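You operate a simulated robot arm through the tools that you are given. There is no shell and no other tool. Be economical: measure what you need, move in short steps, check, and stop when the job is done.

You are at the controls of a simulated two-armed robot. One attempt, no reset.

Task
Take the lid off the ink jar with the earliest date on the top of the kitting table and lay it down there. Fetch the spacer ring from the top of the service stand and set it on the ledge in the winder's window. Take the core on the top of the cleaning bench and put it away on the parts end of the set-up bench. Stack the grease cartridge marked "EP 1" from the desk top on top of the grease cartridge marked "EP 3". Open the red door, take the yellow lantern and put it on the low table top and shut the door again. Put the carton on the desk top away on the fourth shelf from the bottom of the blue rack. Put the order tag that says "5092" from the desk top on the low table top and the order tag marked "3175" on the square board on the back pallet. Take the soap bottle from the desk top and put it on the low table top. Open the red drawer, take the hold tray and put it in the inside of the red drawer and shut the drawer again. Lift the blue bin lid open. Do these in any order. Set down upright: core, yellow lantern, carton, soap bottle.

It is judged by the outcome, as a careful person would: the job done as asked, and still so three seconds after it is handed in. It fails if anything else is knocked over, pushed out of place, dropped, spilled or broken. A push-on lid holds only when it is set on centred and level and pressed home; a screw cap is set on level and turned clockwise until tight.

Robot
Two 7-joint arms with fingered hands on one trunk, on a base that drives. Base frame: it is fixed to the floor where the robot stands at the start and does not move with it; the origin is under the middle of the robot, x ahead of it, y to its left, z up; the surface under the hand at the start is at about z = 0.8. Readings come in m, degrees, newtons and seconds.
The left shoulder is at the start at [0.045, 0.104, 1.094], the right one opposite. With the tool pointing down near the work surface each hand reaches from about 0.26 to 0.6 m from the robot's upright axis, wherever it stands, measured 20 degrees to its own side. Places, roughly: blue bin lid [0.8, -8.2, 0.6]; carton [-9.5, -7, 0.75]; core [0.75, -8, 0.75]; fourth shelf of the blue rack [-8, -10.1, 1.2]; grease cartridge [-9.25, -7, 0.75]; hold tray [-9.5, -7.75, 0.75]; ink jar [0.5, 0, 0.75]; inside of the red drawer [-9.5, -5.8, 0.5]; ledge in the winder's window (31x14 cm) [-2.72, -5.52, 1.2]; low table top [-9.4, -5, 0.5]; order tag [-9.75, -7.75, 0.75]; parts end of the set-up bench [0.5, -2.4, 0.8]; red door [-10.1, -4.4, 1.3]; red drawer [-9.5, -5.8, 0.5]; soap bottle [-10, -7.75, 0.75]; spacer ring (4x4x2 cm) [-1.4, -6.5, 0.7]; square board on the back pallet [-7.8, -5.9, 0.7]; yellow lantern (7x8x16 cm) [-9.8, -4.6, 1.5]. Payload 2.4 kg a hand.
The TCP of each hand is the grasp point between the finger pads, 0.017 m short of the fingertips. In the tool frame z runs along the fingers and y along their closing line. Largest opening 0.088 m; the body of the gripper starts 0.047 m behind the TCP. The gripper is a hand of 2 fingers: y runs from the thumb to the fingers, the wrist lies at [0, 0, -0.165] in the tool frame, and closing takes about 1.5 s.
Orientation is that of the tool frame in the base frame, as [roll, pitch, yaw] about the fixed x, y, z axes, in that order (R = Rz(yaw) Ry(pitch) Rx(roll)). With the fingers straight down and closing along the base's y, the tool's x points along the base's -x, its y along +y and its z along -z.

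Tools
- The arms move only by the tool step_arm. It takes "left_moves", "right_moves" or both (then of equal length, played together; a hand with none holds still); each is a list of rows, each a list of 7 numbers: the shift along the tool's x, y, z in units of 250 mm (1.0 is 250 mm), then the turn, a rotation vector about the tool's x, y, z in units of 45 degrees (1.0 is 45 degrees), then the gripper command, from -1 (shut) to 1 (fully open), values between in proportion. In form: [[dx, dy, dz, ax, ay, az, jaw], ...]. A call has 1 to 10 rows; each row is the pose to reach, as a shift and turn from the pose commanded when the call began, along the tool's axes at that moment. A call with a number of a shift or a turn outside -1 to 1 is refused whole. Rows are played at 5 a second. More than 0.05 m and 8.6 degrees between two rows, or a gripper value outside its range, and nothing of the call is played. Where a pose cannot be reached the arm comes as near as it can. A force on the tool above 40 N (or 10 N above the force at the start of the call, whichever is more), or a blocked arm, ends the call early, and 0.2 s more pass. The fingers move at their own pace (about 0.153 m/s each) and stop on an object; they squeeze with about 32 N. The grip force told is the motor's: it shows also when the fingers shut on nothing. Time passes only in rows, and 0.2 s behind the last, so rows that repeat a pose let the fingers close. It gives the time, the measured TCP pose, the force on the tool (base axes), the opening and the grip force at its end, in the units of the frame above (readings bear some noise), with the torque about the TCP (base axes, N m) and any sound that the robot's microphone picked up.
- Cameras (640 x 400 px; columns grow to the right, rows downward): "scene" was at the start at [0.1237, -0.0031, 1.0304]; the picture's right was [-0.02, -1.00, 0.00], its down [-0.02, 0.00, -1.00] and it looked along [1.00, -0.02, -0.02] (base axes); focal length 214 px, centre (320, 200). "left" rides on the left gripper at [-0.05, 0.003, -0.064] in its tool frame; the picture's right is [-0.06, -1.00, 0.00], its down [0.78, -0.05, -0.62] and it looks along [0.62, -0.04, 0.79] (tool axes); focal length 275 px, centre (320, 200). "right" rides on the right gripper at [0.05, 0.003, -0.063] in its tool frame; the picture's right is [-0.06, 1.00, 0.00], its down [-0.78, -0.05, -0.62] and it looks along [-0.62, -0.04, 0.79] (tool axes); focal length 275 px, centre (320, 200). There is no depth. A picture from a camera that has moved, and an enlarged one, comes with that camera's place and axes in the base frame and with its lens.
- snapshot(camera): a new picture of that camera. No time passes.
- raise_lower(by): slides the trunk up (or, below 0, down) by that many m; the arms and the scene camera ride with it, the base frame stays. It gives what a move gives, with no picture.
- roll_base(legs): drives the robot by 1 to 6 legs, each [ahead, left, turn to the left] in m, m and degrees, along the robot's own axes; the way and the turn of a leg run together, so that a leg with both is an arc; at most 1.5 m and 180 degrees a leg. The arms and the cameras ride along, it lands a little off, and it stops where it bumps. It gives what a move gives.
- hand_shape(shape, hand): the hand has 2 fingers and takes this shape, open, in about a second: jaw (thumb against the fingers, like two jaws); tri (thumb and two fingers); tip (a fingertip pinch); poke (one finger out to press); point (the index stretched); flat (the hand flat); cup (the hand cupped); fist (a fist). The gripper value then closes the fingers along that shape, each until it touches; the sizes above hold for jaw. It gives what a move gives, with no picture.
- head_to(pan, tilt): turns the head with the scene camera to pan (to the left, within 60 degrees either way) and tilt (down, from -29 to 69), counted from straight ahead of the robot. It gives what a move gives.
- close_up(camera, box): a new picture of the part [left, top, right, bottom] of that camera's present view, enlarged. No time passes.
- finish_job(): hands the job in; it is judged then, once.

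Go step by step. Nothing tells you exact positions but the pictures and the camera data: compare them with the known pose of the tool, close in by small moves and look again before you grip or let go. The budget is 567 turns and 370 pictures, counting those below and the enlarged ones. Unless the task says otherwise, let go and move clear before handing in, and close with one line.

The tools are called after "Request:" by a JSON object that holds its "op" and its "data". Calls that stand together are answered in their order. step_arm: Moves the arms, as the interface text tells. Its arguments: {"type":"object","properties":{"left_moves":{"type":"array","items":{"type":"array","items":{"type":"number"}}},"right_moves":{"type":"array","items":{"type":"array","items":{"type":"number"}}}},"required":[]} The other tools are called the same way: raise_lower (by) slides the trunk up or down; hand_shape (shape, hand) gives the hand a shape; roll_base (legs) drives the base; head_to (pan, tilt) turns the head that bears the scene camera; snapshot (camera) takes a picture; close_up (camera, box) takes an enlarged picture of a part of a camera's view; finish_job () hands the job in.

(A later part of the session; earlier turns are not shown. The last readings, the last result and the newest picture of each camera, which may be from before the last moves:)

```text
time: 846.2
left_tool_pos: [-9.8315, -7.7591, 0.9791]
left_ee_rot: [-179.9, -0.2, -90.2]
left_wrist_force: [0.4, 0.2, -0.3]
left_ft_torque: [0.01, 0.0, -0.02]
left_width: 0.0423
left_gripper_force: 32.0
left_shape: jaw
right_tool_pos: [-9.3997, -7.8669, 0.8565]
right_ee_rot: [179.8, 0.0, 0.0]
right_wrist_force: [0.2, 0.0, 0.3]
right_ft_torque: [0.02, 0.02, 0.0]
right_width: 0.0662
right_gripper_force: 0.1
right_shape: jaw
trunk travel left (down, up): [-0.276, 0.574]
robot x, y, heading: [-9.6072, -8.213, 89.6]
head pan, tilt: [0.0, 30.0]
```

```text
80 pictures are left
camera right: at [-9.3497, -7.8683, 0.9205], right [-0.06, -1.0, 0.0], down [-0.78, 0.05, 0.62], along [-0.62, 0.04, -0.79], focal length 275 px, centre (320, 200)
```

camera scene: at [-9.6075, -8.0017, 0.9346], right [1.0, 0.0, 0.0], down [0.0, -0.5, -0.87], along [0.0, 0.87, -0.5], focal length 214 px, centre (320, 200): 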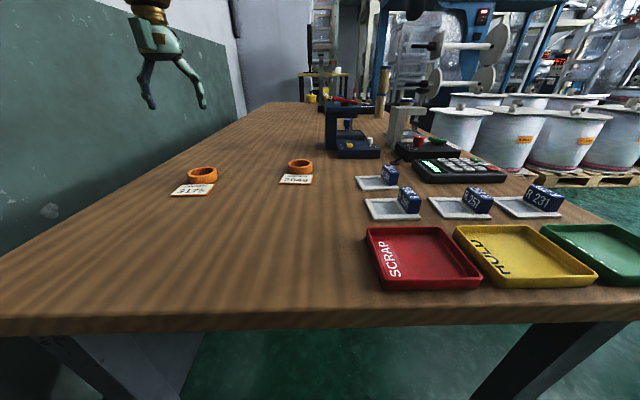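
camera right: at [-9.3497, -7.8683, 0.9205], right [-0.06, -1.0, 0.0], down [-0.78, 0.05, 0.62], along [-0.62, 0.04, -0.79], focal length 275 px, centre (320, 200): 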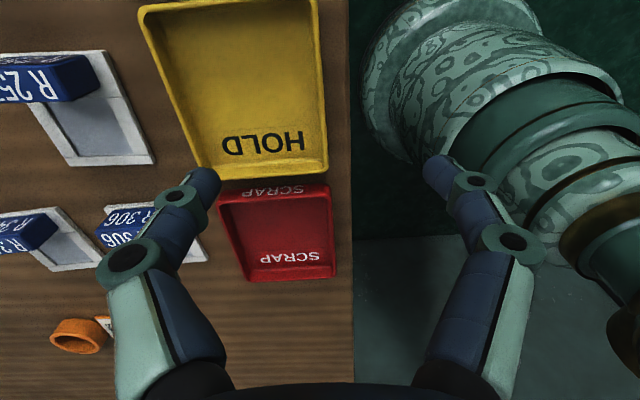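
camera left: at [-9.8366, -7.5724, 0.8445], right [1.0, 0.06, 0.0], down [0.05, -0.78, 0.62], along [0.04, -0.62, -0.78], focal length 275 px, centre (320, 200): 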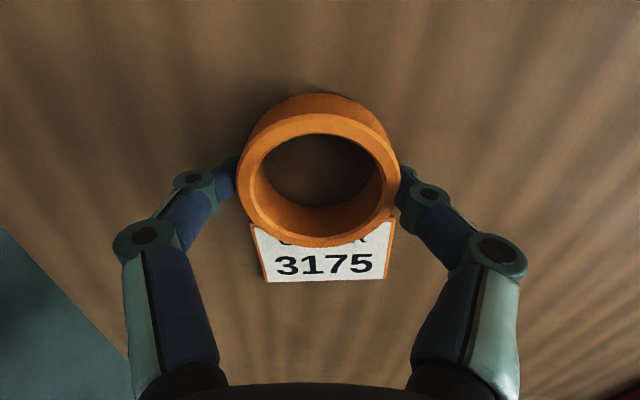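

Request:
{"op": "step_arm", "data": {"right_moves": [[0, 0, 0.1, 0, 0, 0, 0.5], [0, 0, 0.2, 0, 0, 0, 0.5], [0, 0, 0.262, 0, 0, 0, 0.5], [0, 0, 0.262, 0, 0, 0, -1], [0, 0, 0.262, 0, 0, 0, -1], [0, 0, 0.262, 0, 0, 0, -1], [0, 0, 0.262, 0, 0, 0, -1], [0, 0, 0.262, 0, 0, 0, -1]]}}

Request:
{"op": "snapshot", "data": {"camera": "right"}}

Request:
{"op": "close_up", "data": {"camera": "scene", "box": [400, 100, 640, 270]}}

```text
time: 848.0
left_tool_pos: [-9.8295, -7.7577, 0.9798]
left_ee_rot: [-179.9, -0.2, -90.1]
left_wrist_force: [0.1, 0.1, -0.1]
left_ft_torque: [-0.01, 0.02, 0.02]
left_width: 0.0425
left_gripper_force: 31.8
left_shape: jaw
right_tool_pos: [-9.3989, -7.8663, 0.7926]
right_ee_rot: [179.8, -0.1, -0.1]
right_wrist_force: [-0.9, -0.4, 0.9]
right_ft_torque: [0.01, -0.01, 0.05]
right_width: 0.0
right_gripper_force: 32.0
right_shape: jaw
trunk travel left (down, up): [-0.276, 0.574]
robot x, y, heading: [-9.6089, -8.2172, 89.7]
head pan, tilt: [0.0, 30.0]
```

```text
79 pictures are left
camera right: at [-9.3499, -7.8688, 0.8552], right [-0.06, -1.0, 0.0], down [-0.78, 0.05, 0.62], along [-0.62, 0.04, -0.79], focal length 275 px, centre (320, 200)
```

right: 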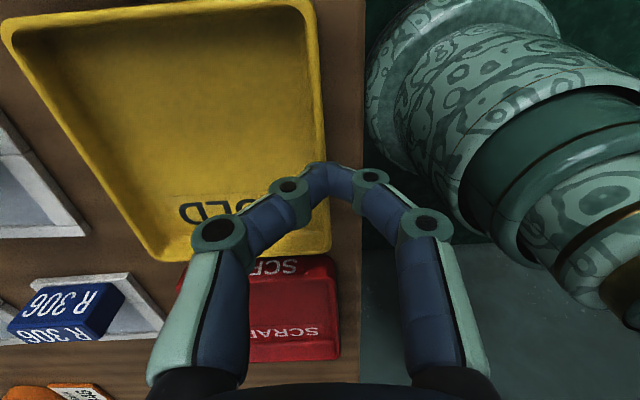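

```text
2.35 times, centred on (520, 185) of scene
camera zoom: at [-9.6078, -8.0913, 0.9346], right [1.0, -0.01, 0.0], down [0.0, -0.5, -0.87], along [0.01, 0.87, -0.5], focal length 505 px, centre (-151, 235)
```

zoom: 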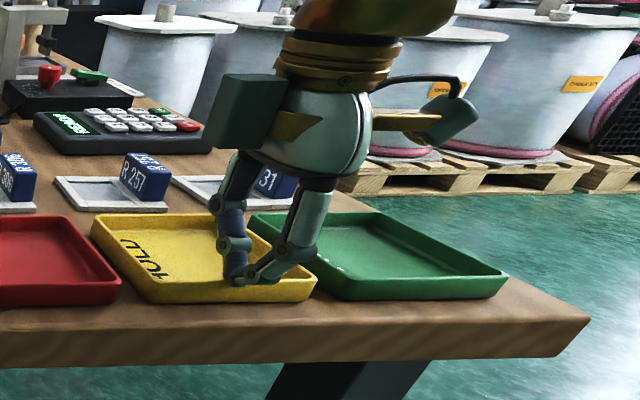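

Request:
{"op": "step_arm", "data": {"right_moves": [[0, 0, -0.05, 0, 0, 0, -1], [0, 0, -0.05, 0, 0, 0, 0.1], [0, 0, -0.05, 0, 0, 0, 0.1], [0, 0.0, 0.0, 0, 0, 0, 0.1], [0, 0.0, 0.04, 0, 0, 0, 0.1], [0, 0, 0.04, 0, 0, 0, -1], [0, 0, 0.04, 0, 0, 0, -1], [0, 0, 0.04, 0, 0, 0, -1], [0, 0, 0.04, 0, 0, 0, -1]]}}

Request:
{"op": "close_up", "data": {"camera": "scene", "box": [400, 100, 640, 270]}}

```text
time: 850.0
left_tool_pos: [-9.8291, -7.7583, 0.9787]
left_ee_rot: [-179.9, -0.3, -90.1]
left_wrist_force: [-0.1, 0.1, -0.8]
left_ft_torque: [0.02, 0.01, -0.01]
left_width: 0.0425
left_gripper_force: 32.3
left_shape: jaw
right_tool_pos: [-9.3986, -7.8671, 0.7828]
right_ee_rot: [179.8, 0.0, 0.0]
right_wrist_force: [-0.1, -0.1, -0.1]
right_ft_torque: [-0.02, 0.01, 0.02]
right_width: 0.0
right_gripper_force: 31.7
right_shape: jaw
trunk travel left (down, up): [-0.276, 0.574]
robot x, y, heading: [-9.6124, -8.2176, 89.6]
head pan, tilt: [0.0, 30.0]
```

```text
2.35 times, centred on (520, 185) of scene
camera zoom: at [-9.6077, -8.0912, 0.9346], right [1.0, -0.01, 0.0], down [0.0, -0.5, -0.87], along [0.01, 0.87, -0.5], focal length 505 px, centre (-151, 235)
```

zoom: 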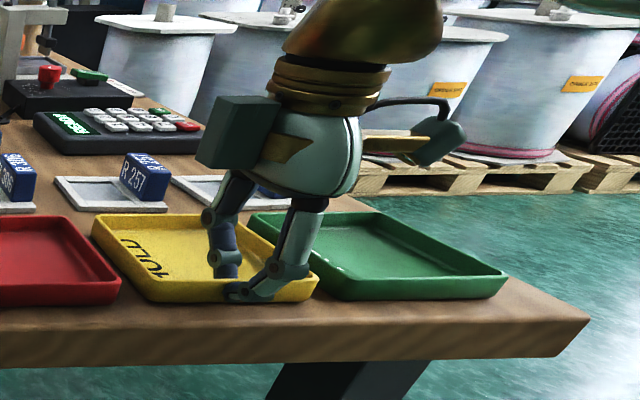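

Request:
{"op": "step_arm", "data": {"right_moves": [[0, 0, -0.04, 0, 0, 0, -1], [0, 0, -0.1, 0, 0, 0, -1], [0, 0, -0.1, 0, 0, 0, -1]]}}

Request:
{"op": "close_up", "data": {"camera": "scene", "box": [400, 100, 640, 270]}}

```text
time: 850.8
left_tool_pos: [-9.8296, -7.7582, 0.9798]
left_ee_rot: [-179.9, -0.2, -90.1]
left_wrist_force: [0.1, 0.4, -0.3]
left_ft_torque: [0.03, -0.04, -0.03]
left_width: 0.0423
left_gripper_force: 32.2
left_shape: jaw
right_tool_pos: [-9.3986, -7.8678, 0.8067]
right_ee_rot: [179.9, 0.0, -0.1]
right_wrist_force: [0.8, -0.2, -2.5]
right_ft_torque: [-0.09, 0.02, -0.01]
right_width: 0.0
right_gripper_force: 31.7
right_shape: jaw
trunk travel left (down, up): [-0.276, 0.574]
robot x, y, heading: [-9.6108, -8.2184, 89.7]
head pan, tilt: [0.0, 30.0]
```

```text
2.35 times, centred on (520, 185) of scene
camera zoom: at [-9.6077, -8.0912, 0.9346], right [1.0, -0.01, 0.0], down [0.0, -0.5, -0.87], along [0.01, 0.87, -0.5], focal length 505 px, centre (-151, 235)
```

zoom: 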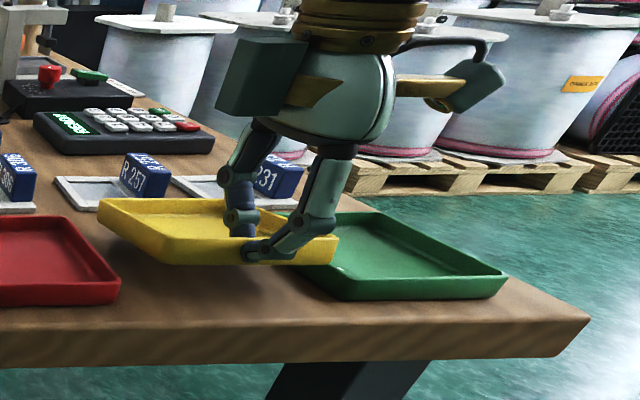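

The tray is held level. I lift it and drive around toward the reel pallet for the tag.

Request:
{"op": "step_arm", "data": {"right_moves": [[0, 0, -0.12, 0, 0, 0, -1], [0, 0, -0.26, 0, 0, 0, -1], [0, 0, -0.4, 0, 0, 0, -1], [0, 0, -0.56, 0, 0, 0, -1], [0, 0, -0.72, 0, 0, 0, -1]]}}

Request:
{"op": "roll_base", "data": {"legs": [[-0.4, 0, 0], [0, -1.4, 0], [0.9, 0, 0]]}}

Request:
{"op": "head_to", "data": {"pan": -15, "tilt": 20}}

Request:
{"op": "snapshot", "data": {"camera": "scene"}}

```text
time: 852.0
left_tool_pos: [-9.8296, -7.758, 0.9797]
left_ee_rot: [-179.8, -0.2, -90.1]
left_wrist_force: [0.5, -1.0, -0.8]
left_ft_torque: [0.0, 0.03, 0.0]
left_width: 0.0421
left_gripper_force: 31.8
left_shape: jaw
right_tool_pos: [-9.3996, -7.8671, 0.9876]
right_ee_rot: [179.7, 0.0, -0.1]
right_wrist_force: [-0.4, 0.6, -2.6]
right_ft_torque: [-0.11, 0.0, -0.02]
right_width: 0.0
right_gripper_force: 32.2
right_shape: jaw
trunk travel left (down, up): [-0.276, 0.574]
robot x, y, heading: [-9.6081, -8.2177, 89.5]
head pan, tilt: [0.0, 30.0]
```

```text
time: 865.4
left_tool_pos: [-8.4109, -7.2801, 0.9799]
left_ee_rot: [-179.9, -0.2, -90.0]
left_wrist_force: [-0.7, -0.9, -0.9]
left_ft_torque: [-0.03, 0.01, -0.02]
left_width: 0.0426
left_gripper_force: 33.0
left_shape: jaw
right_tool_pos: [-7.9802, -7.3889, 0.9871]
right_ee_rot: [179.7, 0.0, 0.0]
right_wrist_force: [0.1, -0.6, -2.4]
right_ft_torque: [-0.06, 0.0, -0.01]
right_width: 0.0
right_gripper_force: 32.1
right_shape: jaw
trunk travel left (down, up): [-0.276, 0.574]
robot x, y, heading: [-8.1882, -7.7399, 89.6]
head pan, tilt: [0.0, 30.0]
```

```text
time: 866.2
left_tool_pos: [-8.4115, -7.2807, 0.9793]
left_ee_rot: [-180.0, -0.2, -90.1]
left_wrist_force: [0.4, -0.4, -0.7]
left_ft_torque: [0.03, 0.0, 0.03]
left_width: 0.0426
left_gripper_force: 32.2
left_shape: jaw
right_tool_pos: [-7.9798, -7.3873, 0.9862]
right_ee_rot: [179.8, 0.0, 0.1]
right_wrist_force: [-0.7, 0.0, -2.0]
right_ft_torque: [-0.1, 0.04, 0.01]
right_width: 0.0001
right_gripper_force: 32.4
right_shape: jaw
trunk travel left (down, up): [-0.276, 0.574]
robot x, y, heading: [-8.1871, -7.7349, 89.6]
head pan, tilt: [-15.0, 20.0]
```

```text
75 pictures are left
camera scene: at [-8.1645, -7.6135, 0.9506], right [0.96, -0.26, 0.0], down [-0.09, -0.33, -0.94], along [0.25, 0.91, -0.34], focal length 214 px, centre (320, 200)
```

scene: 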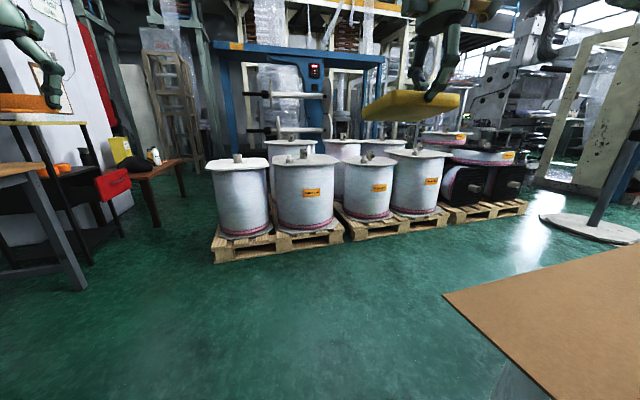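

Request:
{"op": "close_up", "data": {"camera": "scene", "box": [190, 110, 470, 270]}}

```text
2.29 times, centred on (330, 190) of scene
camera zoom: at [-8.1645, -7.6135, 0.9506], right [0.96, -0.26, 0.0], down [-0.09, -0.33, -0.94], along [0.25, 0.91, -0.34], focal length 490 px, centre (297, 223)
```

zoom: 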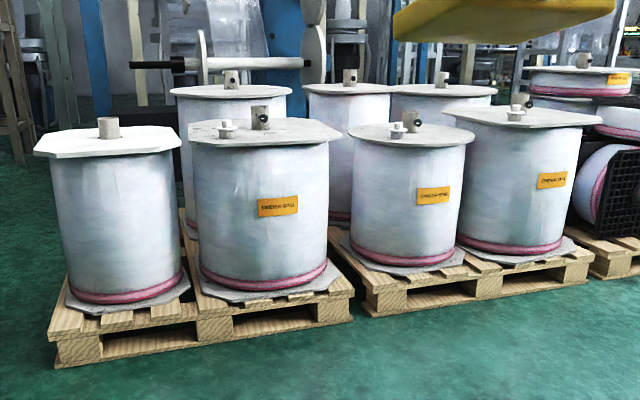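

Request:
{"op": "roll_base", "data": {"legs": [[0, 0.2, 0], [0.88, 0, 0], [0, -0.58, 0]]}}

Request:
{"op": "head_to", "data": {"pan": 0, "tilt": 30}}

Request:
{"op": "snapshot", "data": {"camera": "scene"}}

```text
time: 874.9
left_tool_pos: [-8.0132, -6.4161, 0.9782]
left_ee_rot: [-179.9, -0.3, -91.1]
left_wrist_force: [-0.9, -0.2, 0.2]
left_ft_torque: [-0.01, 0.0, 0.0]
left_width: 0.0425
left_gripper_force: 31.9
left_shape: jaw
right_tool_pos: [-7.5836, -6.5305, 0.9859]
right_ee_rot: [179.7, 0.0, -1.0]
right_wrist_force: [0.5, 0.3, -1.7]
right_ft_torque: [-0.1, 0.04, 0.06]
right_width: 0.0
right_gripper_force: 32.4
right_shape: jaw
trunk travel left (down, up): [-0.276, 0.574]
robot x, y, heading: [-7.7977, -6.8736, 88.6]
head pan, tilt: [-15.0, 20.0]
```

```text
time: 875.7
left_tool_pos: [-8.0132, -6.415, 0.9792]
left_ee_rot: [-180.0, -0.2, -91.1]
left_wrist_force: [0.5, -0.3, -0.2]
left_ft_torque: [0.0, 0.03, 0.01]
left_width: 0.0423
left_gripper_force: 31.8
left_shape: jaw
right_tool_pos: [-7.5839, -6.5294, 0.9874]
right_ee_rot: [179.7, 0.1, -1.0]
right_wrist_force: [-0.2, 0.4, -2.2]
right_ft_torque: [-0.09, 0.02, 0.02]
right_width: 0.0001
right_gripper_force: 31.5
right_shape: jaw
trunk travel left (down, up): [-0.276, 0.574]
robot x, y, heading: [-7.7983, -6.8754, 88.8]
head pan, tilt: [0.0, 30.0]
```

```text
73 pictures are left
camera scene: at [-7.7961, -6.7516, 0.9347], right [1.0, -0.02, 0.0], down [-0.01, -0.5, -0.87], along [0.02, 0.87, -0.5], focal length 214 px, centre (320, 200)
```

scene: 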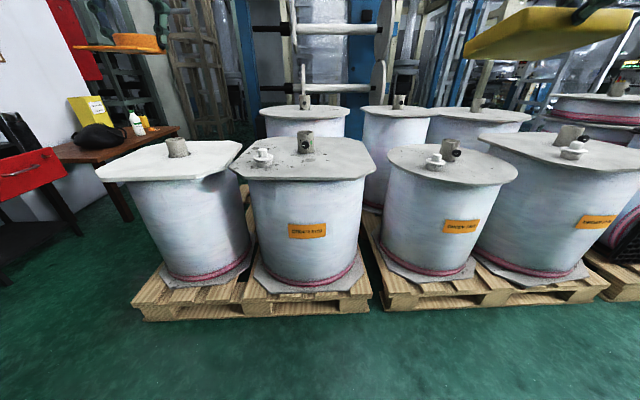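

Reel 2's board centre is at (-7.83, -6.0) as hinted. I'll set the tag at about (-7.80, -6.13), clear of core and plug.

Request:
{"op": "roll_base", "data": {"legs": [[0, -0.14, 1.2], [0.27, 0, 0]]}}

Request:
{"op": "snapshot", "data": {"camera": "scene"}}

```text
time: 878.5
left_tool_pos: [-7.8821, -6.153, 0.9806]
left_ee_rot: [-179.9, -0.2, -90.1]
left_wrist_force: [-0.4, -0.2, 0.0]
left_ft_torque: [0.0, 0.0, -0.03]
left_width: 0.0426
left_gripper_force: 32.1
left_shape: jaw
right_tool_pos: [-7.4515, -6.2603, 0.9873]
right_ee_rot: [179.7, 0.0, 0.1]
right_wrist_force: [0.5, -0.6, -2.7]
right_ft_torque: [-0.1, 0.0, 0.01]
right_width: 0.0003
right_gripper_force: 32.0
right_shape: jaw
trunk travel left (down, up): [-0.276, 0.574]
robot x, y, heading: [-7.6586, -6.6125, 89.6]
head pan, tilt: [0.0, 30.0]
```

```text
72 pictures are left
camera scene: at [-7.6595, -6.4851, 0.9346], right [1.0, 0.0, 0.0], down [0.0, -0.5, -0.87], along [0.0, 0.87, -0.5], focal length 214 px, centre (320, 200)
```

scene: 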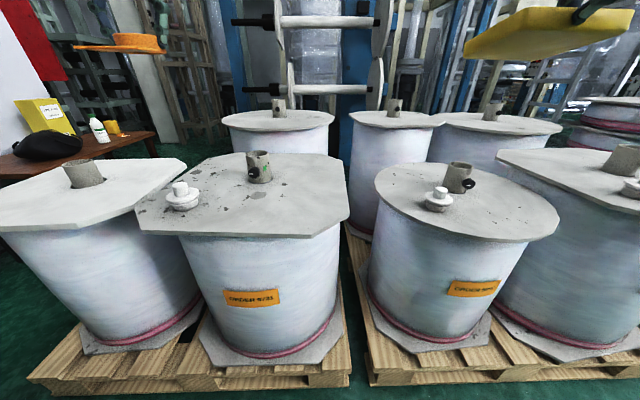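

Request:
{"op": "step_arm", "data": {"left_moves": [[-0.07, -0.15, 0, 0, 0, 0, -1], [-0.14, -0.3, 0, 0, 0, 0, -1], [-0.212, -0.448, 0.05, 0, 0, 0, -1], [-0.212, -0.448, 0.2, 0, 0, 0, -1], [-0.212, -0.448, 0.38, 0, 0, 0, -1], [-0.212, -0.448, 0.56, 0, 0, 0, -1], [-0.212, -0.448, 0.74, 0, 0, 0, -1], [-0.212, -0.448, 0.82, 0, 0, 0, -1]]}}

Request:
{"op": "snapshot", "data": {"camera": "scene"}}

```text
time: 880.3
left_tool_pos: [-7.7702, -6.1005, 0.7748]
left_ee_rot: [-179.9, -0.2, -90.0]
left_wrist_force: [0.0, -0.4, 0.4]
left_ft_torque: [-0.02, 0.0, -0.01]
left_width: 0.0422
left_gripper_force: 32.4
left_shape: jaw
right_tool_pos: [-7.4506, -6.2603, 0.9867]
right_ee_rot: [179.7, -0.1, 0.1]
right_wrist_force: [0.2, 0.4, -2.3]
right_ft_torque: [-0.09, -0.03, 0.02]
right_width: 0.0
right_gripper_force: 32.0
right_shape: jaw
trunk travel left (down, up): [-0.276, 0.574]
robot x, y, heading: [-7.6614, -6.6095, 89.6]
head pan, tilt: [0.0, 30.0]
```

```text
71 pictures are left
camera scene: at [-7.6595, -6.4851, 0.9346], right [1.0, 0.0, 0.0], down [0.0, -0.5, -0.87], along [0.0, 0.87, -0.5], focal length 214 px, centre (320, 200)
```

scene: 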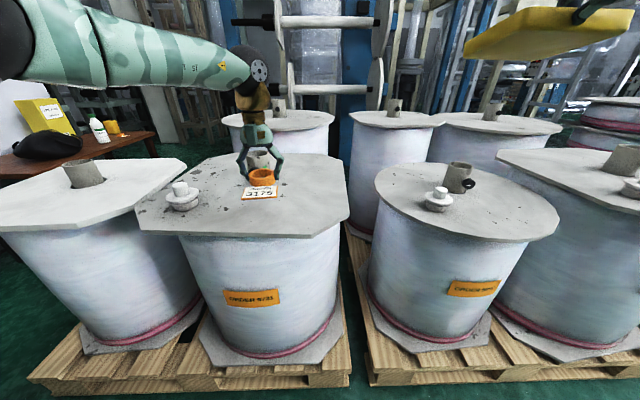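

Lower to contact in small steps.

Request:
{"op": "step_arm", "data": {"left_moves": [[0, 0, 0.05, 0, 0, 0, -1], [0, 0, 0.1, 0, 0, 0, -1], [0, 0, 0.13, 0, 0, 0, -1], [0, 0, 0.16, 0, 0, 0, -1]]}}

Request:
{"op": "close_up", "data": {"camera": "scene", "box": [180, 110, 340, 240]}}

```text
time: 881.3
left_tool_pos: [-7.7711, -6.1019, 0.7359]
left_ee_rot: [-180.0, -0.2, -90.0]
left_wrist_force: [0.1, 0.0, 0.5]
left_ft_torque: [0.02, 0.01, -0.01]
left_width: 0.0423
left_gripper_force: 31.8
left_shape: jaw
right_tool_pos: [-7.4515, -6.2616, 0.9865]
right_ee_rot: [179.7, -0.1, 0.1]
right_wrist_force: [0.1, -0.9, -3.2]
right_ft_torque: [-0.12, 0.0, 0.01]
right_width: 0.0
right_gripper_force: 31.8
right_shape: jaw
trunk travel left (down, up): [-0.276, 0.574]
robot x, y, heading: [-7.6596, -6.6077, 89.7]
head pan, tilt: [0.0, 30.0]
```

```text
3.08 times, centred on (260, 175) of scene
camera zoom: at [-7.6595, -6.4851, 0.9346], right [1.0, 0.0, 0.0], down [0.0, -0.5, -0.87], along [0.0, 0.87, -0.5], focal length 660 px, centre (505, 277)
```

zoom: 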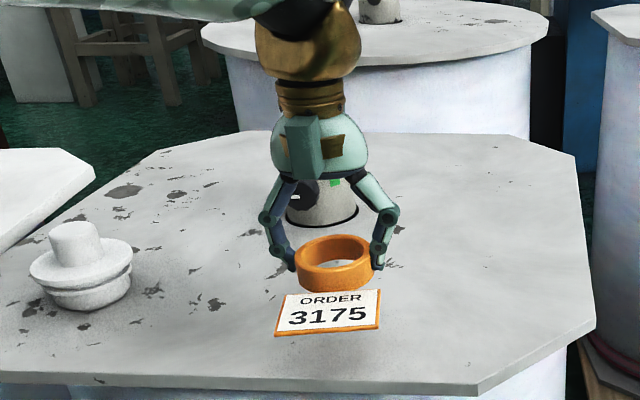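

Request:
{"op": "step_arm", "data": {"left_moves": [[0, 0, 0.03, 0, 0, 0, -1], [0, 0, 0.05, 0, 0, 0, -1], [0, 0, 0.07, 0, 0, 0, -1], [0, 0, 0.09, 0, 0, 0, -1]]}}

Request:
{"op": "close_up", "data": {"camera": "scene", "box": [200, 140, 300, 220]}}

```text
time: 882.3
left_tool_pos: [-7.7695, -6.0998, 0.7124]
left_ee_rot: [-179.9, -0.1, -90.0]
left_wrist_force: [0.0, -0.2, 0.4]
left_ft_torque: [0.0, 0.01, 0.03]
left_width: 0.0423
left_gripper_force: 31.8
left_shape: jaw
right_tool_pos: [-7.451, -6.2596, 0.9874]
right_ee_rot: [179.7, 0.0, 0.0]
right_wrist_force: [-1.4, -0.2, -2.5]
right_ft_torque: [-0.09, -0.03, 0.01]
right_width: 0.0
right_gripper_force: 31.9
right_shape: jaw
trunk travel left (down, up): [-0.276, 0.574]
robot x, y, heading: [-7.6626, -6.6064, 89.7]
head pan, tilt: [0.0, 30.0]
```

```text
5.00 times, centred on (250, 180) of scene
camera zoom: at [-7.6595, -6.4851, 0.9346], right [1.0, 0.0, 0.0], down [0.0, -0.5, -0.87], along [0.0, 0.87, -0.5], focal length 1072 px, centre (670, 300)
```

zoom: 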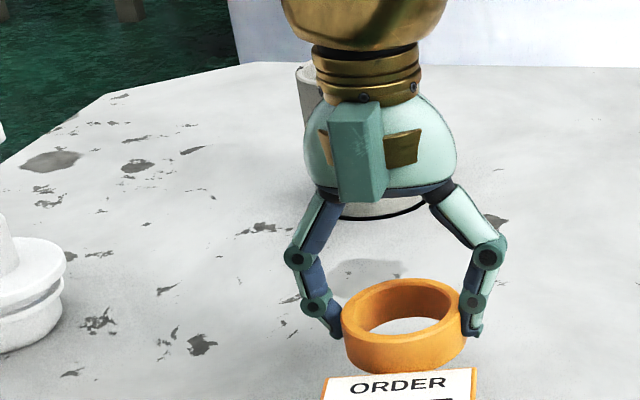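

Request:
{"op": "step_arm", "data": {"left_moves": [[0, 0, 0.025, 0, 0, 0, -1], [0, 0, 0.045, 0, 0, 0, -1], [0, 0, 0.065, 0, 0, 0, -1], [0, 0, 0.08, 0, 0, 0, -1]]}}

Request:
{"op": "close_up", "data": {"camera": "scene", "box": [200, 150, 320, 240]}}

```text
time: 883.3
left_tool_pos: [-7.769, -6.1007, 0.6913]
left_ee_rot: [-179.8, -0.2, -90.0]
left_wrist_force: [0.6, -1.0, -0.4]
left_ft_torque: [-0.02, 0.01, 0.0]
left_width: 0.0428
left_gripper_force: 32.2
left_shape: jaw
right_tool_pos: [-7.4503, -6.2606, 0.9857]
right_ee_rot: [179.7, 0.0, 0.0]
right_wrist_force: [-0.2, -0.6, -2.7]
right_ft_torque: [-0.11, 0.02, -0.01]
right_width: 0.0001
right_gripper_force: 32.6
right_shape: jaw
trunk travel left (down, up): [-0.276, 0.574]
robot x, y, heading: [-7.6629, -6.6077, 89.9]
head pan, tilt: [0.0, 30.0]
```

```text
4.44 times, centred on (260, 195) of scene
camera zoom: at [-7.6595, -6.4851, 0.9346], right [1.0, 0.0, 0.0], down [0.0, -0.5, -0.87], along [0.0, 0.87, -0.5], focal length 953 px, centre (587, 222)
```

zoom: 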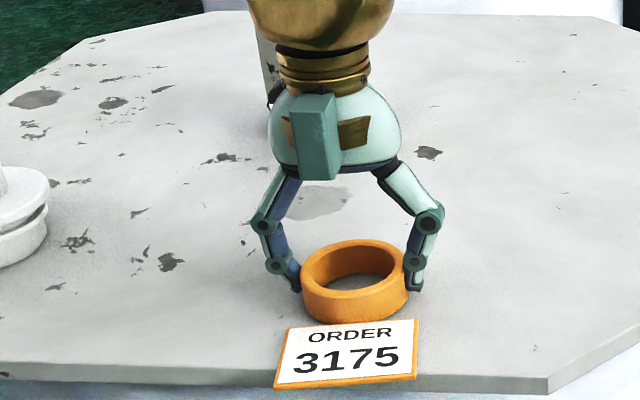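

The board is lower (z ≈ 0.66) with its front edge at y ≈ -6.15, so the tag must go 6 cm further in. I roll forward 6 cm with it slightly raised, then lower.

Request:
{"op": "roll_base", "data": {"legs": [[0.065, 0, 0]]}}

Request:
{"op": "step_arm", "data": {"left_moves": [[0, 0.04, 0.02, 0, 0, 0, -1], [0, 0.06, 0.035, 0, 0, 0, -1], [0, 0.06, 0.05, 0, 0, 0, -1]]}}

Request:
{"op": "close_up", "data": {"camera": "scene", "box": [180, 150, 320, 250]}}

```text
time: 884.3
left_tool_pos: [-7.7696, -6.0359, 0.6915]
left_ee_rot: [-179.8, -0.2, -90.0]
left_wrist_force: [0.8, 0.2, 0.4]
left_ft_torque: [-0.04, 0.01, 0.01]
left_width: 0.0421
left_gripper_force: 32.1
left_shape: jaw
right_tool_pos: [-7.4499, -6.1955, 0.9868]
right_ee_rot: [179.8, 0.0, 0.1]
right_wrist_force: [-0.5, -1.2, -2.6]
right_ft_torque: [-0.1, 0.05, 0.02]
right_width: 0.0
right_gripper_force: 32.1
right_shape: jaw
trunk travel left (down, up): [-0.276, 0.574]
robot x, y, heading: [-7.6603, -6.5436, 89.7]
head pan, tilt: [0.0, 30.0]
```

```text
time: 885.1
left_tool_pos: [-7.784, -6.0355, 0.6824]
left_ee_rot: [-179.9, 0.1, -90.0]
left_wrist_force: [-0.2, -0.2, 29.8]
left_ft_torque: [-0.02, -0.3, -0.05]
left_width: 0.043
left_gripper_force: 31.8
left_shape: jaw
right_tool_pos: [-7.4507, -6.1975, 0.9865]
right_ee_rot: [179.9, 0.0, 0.0]
right_wrist_force: [0.0, -0.8, -2.8]
right_ft_torque: [-0.09, 0.0, -0.01]
right_width: 0.0
right_gripper_force: 31.6
right_shape: jaw
trunk travel left (down, up): [-0.276, 0.574]
robot x, y, heading: [-7.6633, -6.5456, 90.0]
head pan, tilt: [0.0, 30.0]
```

```text
4.00 times, centred on (250, 200) of scene
camera zoom: at [-7.659, -6.4221, 0.9352], right [1.0, 0.0, 0.0], down [0.0, -0.5, -0.87], along [0.0, 0.87, -0.5], focal length 858 px, centre (600, 200)
```

zoom: 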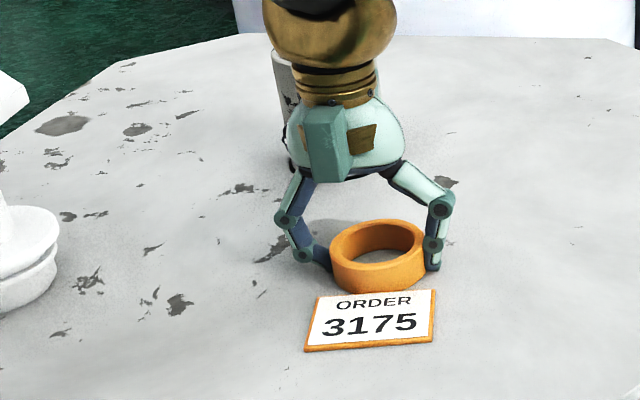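

Request:
{"op": "step_arm", "data": {"left_moves": [[0, 0, -0.012, 0, 0, 0, -1], [0, 0, -0.012, 0, 0, 0, 0], [0, 0, -0.012, 0, 0, 0, 0.6], [0, 0, -0.012, 0, 0, 0, 0.6], [0, 0, -0.15, 0, 0, 0, 0.6], [0, 0, -0.33, 0, 0, 0, 0.6], [0, 0, -0.5, 0, 0, 0, 0.6], [0, 0, -0.7, 0, 0, 0, 0.6], [0, 0, -0.9, 0, 0, 0, 0.6]]}}

Request:
{"op": "snapshot", "data": {"camera": "scene"}}

```text
time: 887.1
left_tool_pos: [-7.7844, -6.0363, 0.9049]
left_ee_rot: [-179.9, -0.1, -90.0]
left_wrist_force: [-0.1, -0.5, -0.6]
left_ft_torque: [-0.05, 0.01, 0.02]
left_width: 0.0704
left_gripper_force: 0.0
left_shape: jaw
right_tool_pos: [-7.4503, -6.1979, 0.9871]
right_ee_rot: [179.7, -0.1, 0.1]
right_wrist_force: [0.1, -0.2, -2.4]
right_ft_torque: [-0.09, 0.03, 0.02]
right_width: 0.0
right_gripper_force: 31.3
right_shape: jaw
trunk travel left (down, up): [-0.276, 0.574]
robot x, y, heading: [-7.6571, -6.5462, 89.8]
head pan, tilt: [0.0, 30.0]
```

```text
66 pictures are left
camera scene: at [-7.6593, -6.4204, 0.9346], right [1.0, 0.0, 0.0], down [0.0, -0.5, -0.87], along [0.0, 0.87, -0.5], focal length 214 px, centre (320, 200)
```

scene: 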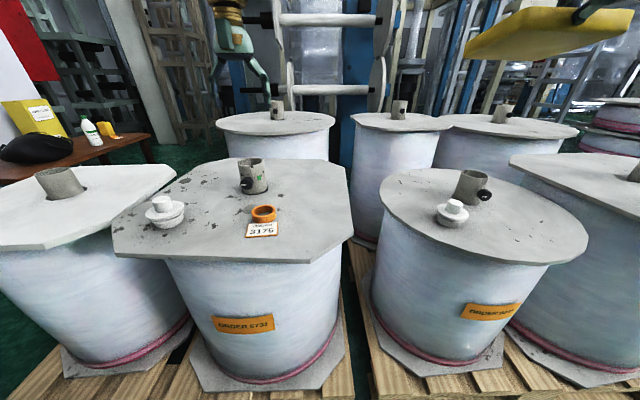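

Tag 3175 lies on the board. Now the tray: back out, go to the corridor, and turn to the open drawer.

Request:
{"op": "raise_lower", "data": {"by": 0.2}}

Request:
{"op": "roll_base", "data": {"legs": [[-0.4, 0, 0], [0, 1.22, 0], [1.1, 0, 0]]}}

Request:
{"op": "head_to", "data": {"pan": 20, "tilt": 25}}

Request:
{"op": "snapshot", "data": {"camera": "scene"}}

```text
time: 889.3
left_tool_pos: [-7.7841, -6.0352, 1.1049]
left_ee_rot: [-179.9, -0.2, -90.0]
left_wrist_force: [-0.3, -0.4, -0.1]
left_ft_torque: [0.01, 0.01, 0.02]
left_width: 0.0705
left_gripper_force: 0.0
left_shape: jaw
right_tool_pos: [-7.4507, -6.1959, 1.1872]
right_ee_rot: [179.8, 0.0, 0.1]
right_wrist_force: [-0.5, 0.7, -2.1]
right_ft_torque: [-0.12, -0.01, 0.0]
right_width: 0.0
right_gripper_force: 31.7
right_shape: jaw
trunk travel left (down, up): [-0.476, 0.374]
robot x, y, heading: [-7.6603, -6.5442, 89.7]
head pan, tilt: [0.0, 30.0]
```

```text
time: 902.8
left_tool_pos: [-9.0193, -5.3341, 1.1047]
left_ee_rot: [-179.9, -0.3, -89.7]
left_wrist_force: [0.7, 0.2, -0.6]
left_ft_torque: [0.0, 0.0, -0.03]
left_width: 0.0703
left_gripper_force: 0.0
left_shape: jaw
right_tool_pos: [-8.6851, -5.4925, 1.1864]
right_ee_rot: [179.7, 0.0, 0.4]
right_wrist_force: [-0.6, 0.3, -2.9]
right_ft_torque: [-0.08, 0.01, -0.02]
right_width: 0.0
right_gripper_force: 31.7
right_shape: jaw
trunk travel left (down, up): [-0.476, 0.374]
robot x, y, heading: [-8.8903, -5.8434, 90.2]
head pan, tilt: [0.0, 30.0]
```

```text
time: 903.6
left_tool_pos: [-9.0201, -5.3325, 1.104]
left_ee_rot: [-179.9, -0.2, -89.8]
left_wrist_force: [-0.4, 0.5, 0.0]
left_ft_torque: [0.03, 0.0, 0.02]
left_width: 0.0703
left_gripper_force: 0.2
left_shape: jaw
right_tool_pos: [-8.6848, -5.4919, 1.1871]
right_ee_rot: [179.8, 0.0, 0.3]
right_wrist_force: [-0.3, 0.0, -2.0]
right_ft_torque: [-0.08, 0.01, 0.0]
right_width: 0.0
right_gripper_force: 32.2
right_shape: jaw
trunk travel left (down, up): [-0.476, 0.374]
robot x, y, heading: [-8.8896, -5.8447, 89.9]
head pan, tilt: [20.0, 25.0]
```

```text
65 pictures are left
camera scene: at [-8.9235, -5.7277, 1.1436], right [0.94, 0.34, 0.0], down [0.14, -0.4, -0.91], along [-0.31, 0.85, -0.42], focal length 214 px, centre (320, 200)
```

scene: 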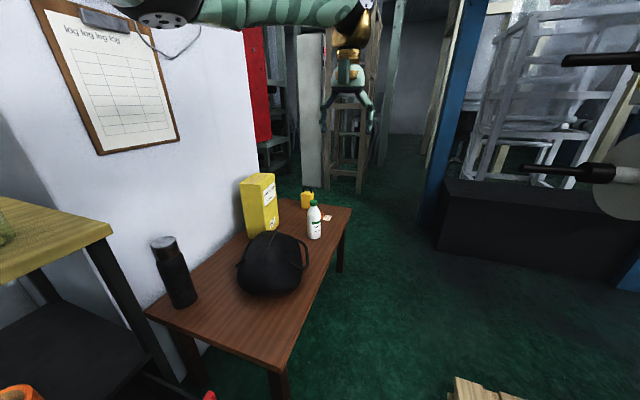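

Request:
{"op": "step_arm", "data": {"left_moves": [[0.15, 0, -0.1, 0, 0, 0, 1], [0.3, 0, -0.2, 0, 0, 0, 1], [0.45, 0, -0.3, 0, 0, 0, 1], [0.55, 0, -0.4, 0, 0, 0, 1]]}}

Request:
{"op": "roll_base", "data": {"legs": [[0, 0, 90]]}}

Request:
{"op": "head_to", "data": {"pan": 0, "tilt": 40}}

Request:
{"op": "snapshot", "data": {"camera": "scene"}}

```text
time: 904.6
left_tool_pos: [-9.0187, -5.4714, 1.2048]
left_ee_rot: [-179.9, -0.2, -89.6]
left_wrist_force: [-0.3, 0.3, 0.3]
left_ft_torque: [-0.01, -0.02, 0.02]
left_width: 0.0879
left_gripper_force: 0.0
left_shape: jaw
right_tool_pos: [-8.6837, -5.4925, 1.1867]
right_ee_rot: [179.6, 0.1, 0.4]
right_wrist_force: [-0.4, 0.1, -1.9]
right_ft_torque: [-0.1, 0.01, -0.01]
right_width: 0.0
right_gripper_force: 32.2
right_shape: jaw
trunk travel left (down, up): [-0.476, 0.374]
robot x, y, heading: [-8.8936, -5.8424, 90.0]
head pan, tilt: [20.0, 25.0]
```

```text
time: 908.9
left_tool_pos: [-9.2629, -5.9672, 1.2051]
left_ee_rot: [180.0, -0.2, 0.2]
left_wrist_force: [-0.2, 0.1, 0.3]
left_ft_torque: [-0.03, -0.03, -0.01]
left_width: 0.0878
left_gripper_force: 0.0
left_shape: jaw
right_tool_pos: [-9.2419, -5.6348, 1.1869]
right_ee_rot: [179.7, 0.0, 90.2]
right_wrist_force: [0.8, -0.1, -3.4]
right_ft_torque: [-0.04, -0.11, -0.02]
right_width: 0.0
right_gripper_force: 32.3
right_shape: jaw
trunk travel left (down, up): [-0.476, 0.374]
robot x, y, heading: [-8.8937, -5.8433, 179.7]
head pan, tilt: [20.0, 25.0]
```

```text
time: 909.7
left_tool_pos: [-9.2641, -5.9685, 1.2051]
left_ee_rot: [-179.9, -0.2, 0.2]
left_wrist_force: [0.2, 0.8, -0.5]
left_ft_torque: [0.03, 0.01, 0.01]
left_width: 0.0878
left_gripper_force: 0.2
left_shape: jaw
right_tool_pos: [-9.2429, -5.6331, 1.1862]
right_ee_rot: [179.7, 0.0, 90.3]
right_wrist_force: [0.9, -0.4, -2.3]
right_ft_torque: [-0.02, -0.11, 0.0]
right_width: 0.0
right_gripper_force: 31.8
right_shape: jaw
trunk travel left (down, up): [-0.476, 0.374]
robot x, y, heading: [-8.8937, -5.8401, 179.7]
head pan, tilt: [0.0, 40.0]
```

```text
64 pictures are left
camera scene: at [-9.0057, -5.8428, 1.1203], right [0.0, 1.0, 0.0], down [0.64, 0.0, -0.77], along [-0.77, 0.0, -0.64], focal length 214 px, centre (320, 200)
```

scene: 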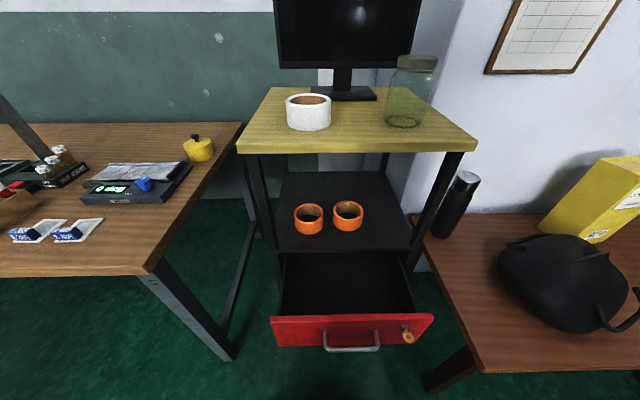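

Request:
{"op": "raise_lower", "data": {"by": -0.38}}

Request:
{"op": "step_arm", "data": {"right_moves": [[-0.14, 0, 0, 0, 0, 0, -1], [-0.28, 0, 0, 0, 0, 0, -1], [-0.42, -0.05, 0, 0, 0, 0, -1], [-0.56, -0.11, 0, 0, 0, 0, -1], [-0.57, -0.165, 0, 0, 0, 0, -1]]}}

Request:
{"op": "snapshot", "data": {"camera": "scene"}}

Request:
{"op": "snapshot", "data": {"camera": "right"}}

```text
time: 913.4
left_tool_pos: [-9.2652, -5.9681, 0.825]
left_ee_rot: [-179.9, -0.2, 0.2]
left_wrist_force: [-0.1, 0.1, 0.7]
left_ft_torque: [0.01, 0.0, 0.0]
left_width: 0.088
left_gripper_force: 0.1
left_shape: jaw
right_tool_pos: [-9.2405, -5.6333, 0.8078]
right_ee_rot: [179.7, 0.0, 90.2]
right_wrist_force: [0.5, 0.8, -2.2]
right_ft_torque: [-0.02, -0.11, 0.03]
right_width: 0.0
right_gripper_force: 31.9
right_shape: jaw
trunk travel left (down, up): [-0.096, 0.754]
robot x, y, heading: [-8.89, -5.84, 180.0]
head pan, tilt: [0.0, 40.0]
```

```text
time: 914.6
left_tool_pos: [-9.2641, -5.9684, 0.8251]
left_ee_rot: [-179.9, -0.2, 0.2]
left_wrist_force: [-0.3, 0.2, -0.6]
left_ft_torque: [-0.02, 0.02, 0.01]
left_width: 0.0878
left_gripper_force: 0.0
left_shape: jaw
right_tool_pos: [-9.2823, -5.7761, 0.8046]
right_ee_rot: [179.8, 0.1, 90.2]
right_wrist_force: [0.1, 0.1, -3.1]
right_ft_torque: [-0.02, -0.08, -0.01]
right_width: 0.0001
right_gripper_force: 32.2
right_shape: jaw
trunk travel left (down, up): [-0.096, 0.754]
robot x, y, heading: [-8.8924, -5.8418, 180.1]
head pan, tilt: [0.0, 40.0]
```

```text
63 pictures are left
camera scene: at [-9.0198, -5.8428, 0.7413], right [0.0, 1.0, 0.0], down [0.64, 0.0, -0.77], along [-0.77, 0.0, -0.64], focal length 214 px, centre (320, 200)
```

scene: 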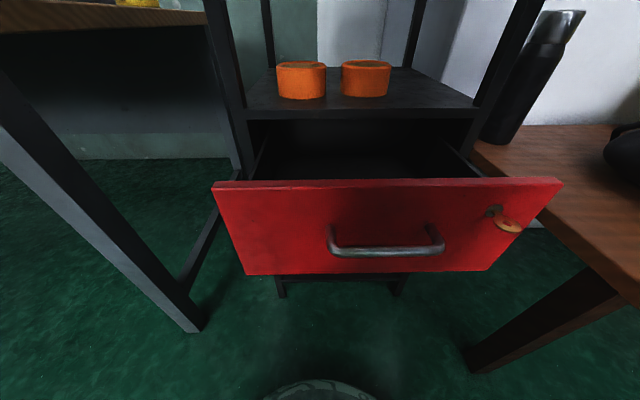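

```text
62 pictures are left
camera right: at [-9.2806, -5.7249, 0.868], right [1.0, -0.06, 0.0], down [-0.05, -0.79, 0.62], along [-0.03, -0.62, -0.79], focal length 275 px, centre (320, 200)
```

right: 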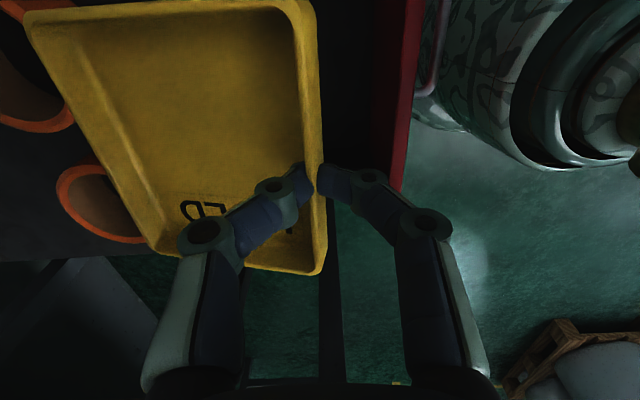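

Request:
{"op": "raise_lower", "data": {"by": 0.14}}

Request:
{"op": "step_arm", "data": {"right_moves": [[0, 0.008, 0.18, 0, 0, 0, -1], [0, 0.008, 0.36, 0, 0, 0, -1], [0, 0.008, 0.54, 0, 0, 0, -1], [0, 0.008, 0.72, 0, 0, 0, -1], [0, 0.008, 0.9, 0, 0, 0, -1]]}}

Request:
{"op": "snapshot", "data": {"camera": "scene"}}

```text
time: 916.2
left_tool_pos: [-9.2638, -5.9688, 0.9653]
left_ee_rot: [-179.9, -0.2, 0.2]
left_wrist_force: [0.7, 0.2, 0.0]
left_ft_torque: [-0.02, 0.02, 0.01]
left_width: 0.088
left_gripper_force: 0.1
left_shape: jaw
right_tool_pos: [-9.283, -5.7762, 0.9467]
right_ee_rot: [179.7, 0.0, 90.3]
right_wrist_force: [-0.3, -0.3, -2.2]
right_ft_torque: [0.03, -0.11, 0.0]
right_width: 0.0
right_gripper_force: 32.1
right_shape: jaw
trunk travel left (down, up): [-0.236, 0.614]
robot x, y, heading: [-8.8918, -5.8422, 180.0]
head pan, tilt: [0.0, 40.0]
```

```text
time: 917.4
left_tool_pos: [-9.2648, -5.9671, 0.9646]
left_ee_rot: [-179.8, -0.2, 0.3]
left_wrist_force: [-0.7, 0.5, 0.3]
left_ft_torque: [-0.02, 0.01, -0.02]
left_width: 0.0879
left_gripper_force: 0.0
left_shape: jaw
right_tool_pos: [-9.277, -5.7773, 0.7214]
right_ee_rot: [179.8, 0.0, 90.3]
right_wrist_force: [-1.1, 0.0, -2.8]
right_ft_torque: [-0.02, -0.09, -0.01]
right_width: 0.0
right_gripper_force: 31.5
right_shape: jaw
trunk travel left (down, up): [-0.236, 0.614]
robot x, y, heading: [-8.8975, -5.8436, 180.2]
head pan, tilt: [0.0, 40.0]
```

```text
61 pictures are left
camera scene: at [-9.0129, -5.8428, 0.8793], right [0.0, 1.0, 0.0], down [0.64, 0.0, -0.77], along [-0.77, 0.0, -0.64], focal length 214 px, centre (320, 200)
```

scene: 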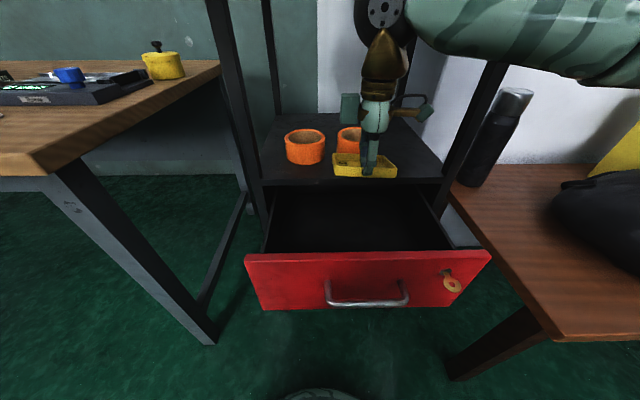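

Request:
{"op": "step_arm", "data": {"right_moves": [[0, 0.01, 0.15, 0, 0, 0, -1], [0, 0.01, 0.3, 0, 0, 0, -1], [0, 0.01, 0.44, 0, 0, 0, -1]]}}

Request:
{"op": "close_up", "data": {"camera": "scene", "box": [240, 130, 480, 290]}}

Request:
{"op": "snapshot", "data": {"camera": "right"}}

```text
time: 918.2
left_tool_pos: [-9.2638, -5.9677, 0.966]
left_ee_rot: [-179.9, -0.2, 0.3]
left_wrist_force: [0.4, 0.1, -0.3]
left_ft_torque: [0.01, 0.0, 0.0]
left_width: 0.088
left_gripper_force: 0.0
left_shape: jaw
right_tool_pos: [-9.2761, -5.7746, 0.6087]
right_ee_rot: [179.8, -0.1, 90.4]
right_wrist_force: [0.6, 0.1, -2.2]
right_ft_torque: [-0.02, -0.11, 0.0]
right_width: 0.0
right_gripper_force: 32.3
right_shape: jaw
trunk travel left (down, up): [-0.236, 0.614]
robot x, y, heading: [-8.893, -5.8397, 179.9]
head pan, tilt: [0.0, 40.0]
```

```text
2.50 times, centred on (360, 210) of scene
camera zoom: at [-9.0129, -5.8428, 0.8793], right [0.0, 1.0, 0.0], down [0.64, 0.0, -0.77], along [-0.77, 0.0, -0.64], focal length 536 px, centre (220, 175)
```

zoom: 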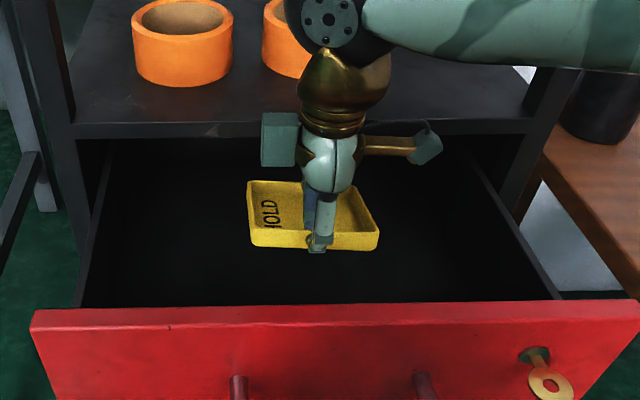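

```text
59 pictures are left
camera right: at [-9.274, -5.7251, 0.6726], right [1.0, -0.06, 0.0], down [-0.05, -0.79, 0.62], along [-0.03, -0.62, -0.79], focal length 275 px, centre (320, 200)
```

right: 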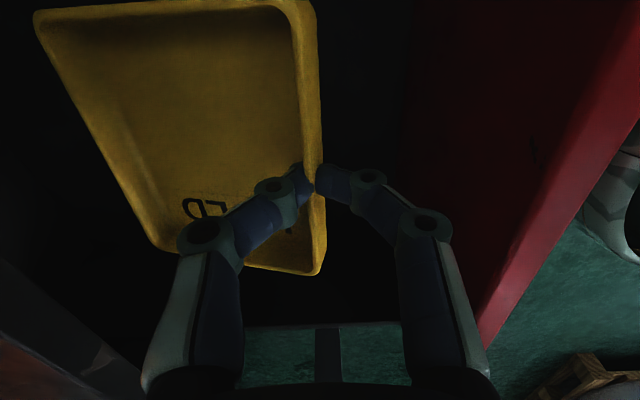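

Request:
{"op": "step_arm", "data": {"right_moves": [[0, 0.01, 0.12, 0, 0, 0, -1], [0, 0.01, 0.24, 0, 0, 0, -1], [0, 0.01, 0.34, 0, 0, 0, -1], [0, 0.01, 0.4, 0, 0, 0, -1]]}}

Request:
{"op": "close_up", "data": {"camera": "scene", "box": [240, 130, 480, 290]}}

```text
time: 919.2
left_tool_pos: [-9.2634, -5.9672, 0.9656]
left_ee_rot: [-179.8, -0.2, 0.2]
left_wrist_force: [-0.6, -1.1, -0.2]
left_ft_torque: [0.02, 0.0, -0.03]
left_width: 0.0878
left_gripper_force: 0.0
left_shape: jaw
right_tool_pos: [-9.2725, -5.7757, 0.5099]
right_ee_rot: [179.7, -0.2, 90.3]
right_wrist_force: [-0.4, 0.6, -2.9]
right_ft_torque: [-0.01, -0.1, 0.0]
right_width: 0.0
right_gripper_force: 32.2
right_shape: jaw
trunk travel left (down, up): [-0.236, 0.614]
robot x, y, heading: [-8.889, -5.8428, 179.8]
head pan, tilt: [0.0, 40.0]
```

```text
2.50 times, centred on (360, 210) of scene
camera zoom: at [-9.0129, -5.8428, 0.8793], right [0.0, 1.0, 0.0], down [0.64, 0.0, -0.77], along [-0.77, 0.0, -0.64], focal length 536 px, centre (220, 175)
```

zoom: 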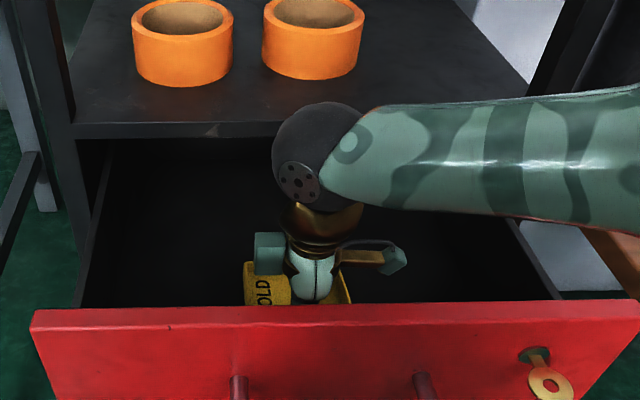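

Request:
{"op": "step_arm", "data": {"right_moves": [[0, 0, 0.03, 0, 0, 0, -1], [0, 0, 0.06, 0, 0, 0, -1], [0, 0, 0.085, 0, 0, 0, -1], [0, 0, 0.11, 0, 0, 0, -1]]}}

Request:
{"op": "close_up", "data": {"camera": "scene", "box": [240, 130, 480, 290]}}

```text
time: 920.2
left_tool_pos: [-9.2643, -5.9685, 0.9652]
left_ee_rot: [-179.9, -0.1, 0.2]
left_wrist_force: [-0.6, -0.5, -0.8]
left_ft_torque: [0.0, 0.03, 0.01]
left_width: 0.0878
left_gripper_force: 0.1
left_shape: jaw
right_tool_pos: [-9.2727, -5.7759, 0.484]
right_ee_rot: [179.8, 0.0, 90.3]
right_wrist_force: [0.5, 0.1, -0.6]
right_ft_torque: [0.03, 0.04, -0.03]
right_width: 0.0002
right_gripper_force: 32.4
right_shape: jaw
trunk travel left (down, up): [-0.236, 0.614]
robot x, y, heading: [-8.891, -5.8457, 179.9]
head pan, tilt: [0.0, 40.0]
```

```text
2.50 times, centred on (360, 210) of scene
camera zoom: at [-9.0128, -5.8428, 0.8793], right [0.0, 1.0, 0.0], down [0.64, 0.0, -0.77], along [-0.77, 0.0, -0.64], focal length 536 px, centre (220, 175)
```

zoom: 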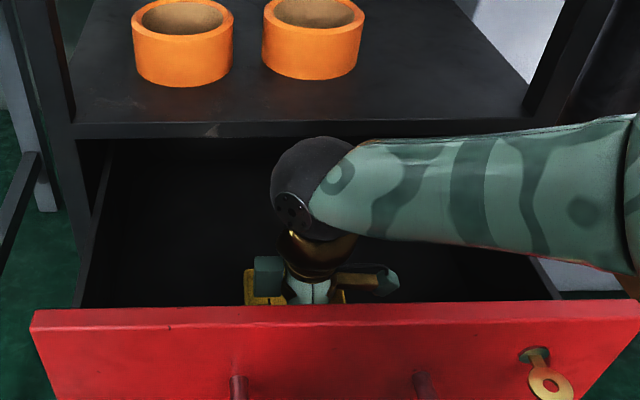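

The tray rests on the drawer bottom. I open slightly and lift out.

Request:
{"op": "step_arm", "data": {"right_moves": [[0, 0, 0, 0, 0, 0, -0.6], [0, 0, 0, 0, 0, 0, -0.3], [0, 0, 0, 0, 0, 0, -0.3], [0, 0, -0.1, 0, 0, 0, -0.3], [0, 0, -0.25, 0, 0, 0, -0.3], [0, 0, -0.42, 0, 0, 0, -0.3], [0, 0, -0.6, 0, 0, 0, -0.3], [0, 0, -0.78, 0, 0, 0, -0.3], [0, 0, -0.95, 0, 0, 0, -0.3]]}}

Request:
{"op": "snapshot", "data": {"camera": "scene"}}

Request:
{"op": "snapshot", "data": {"camera": "right"}}

```text
time: 922.2
left_tool_pos: [-9.2633, -5.9683, 0.965]
left_ee_rot: [-179.9, -0.2, 0.2]
left_wrist_force: [-0.4, 0.0, 0.3]
left_ft_torque: [0.0, 0.01, -0.02]
left_width: 0.0879
left_gripper_force: 0.0
left_shape: jaw
right_tool_pos: [-9.2745, -5.7764, 0.7218]
right_ee_rot: [179.7, -0.1, 90.3]
right_wrist_force: [0.4, -0.1, 0.6]
right_ft_torque: [0.01, 0.04, -0.01]
right_width: 0.0307
right_gripper_force: 0.1
right_shape: jaw
trunk travel left (down, up): [-0.236, 0.614]
robot x, y, heading: [-8.8921, -5.8397, 180.0]
head pan, tilt: [0.0, 40.0]
```

```text
56 pictures are left
camera scene: at [-9.0128, -5.8428, 0.8793], right [0.0, 1.0, 0.0], down [0.64, 0.0, -0.77], along [-0.77, 0.0, -0.64], focal length 214 px, centre (320, 200)
```

scene: 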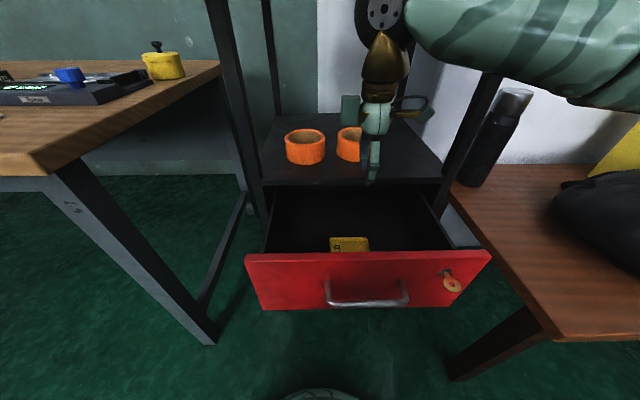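

```text
55 pictures are left
camera right: at [-9.2725, -5.7256, 0.7838], right [1.0, -0.06, 0.0], down [-0.05, -0.79, 0.62], along [-0.03, -0.62, -0.79], focal length 275 px, centre (320, 200)
```

right: 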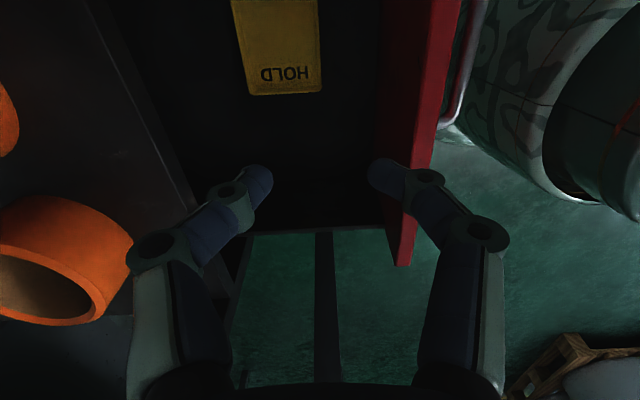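

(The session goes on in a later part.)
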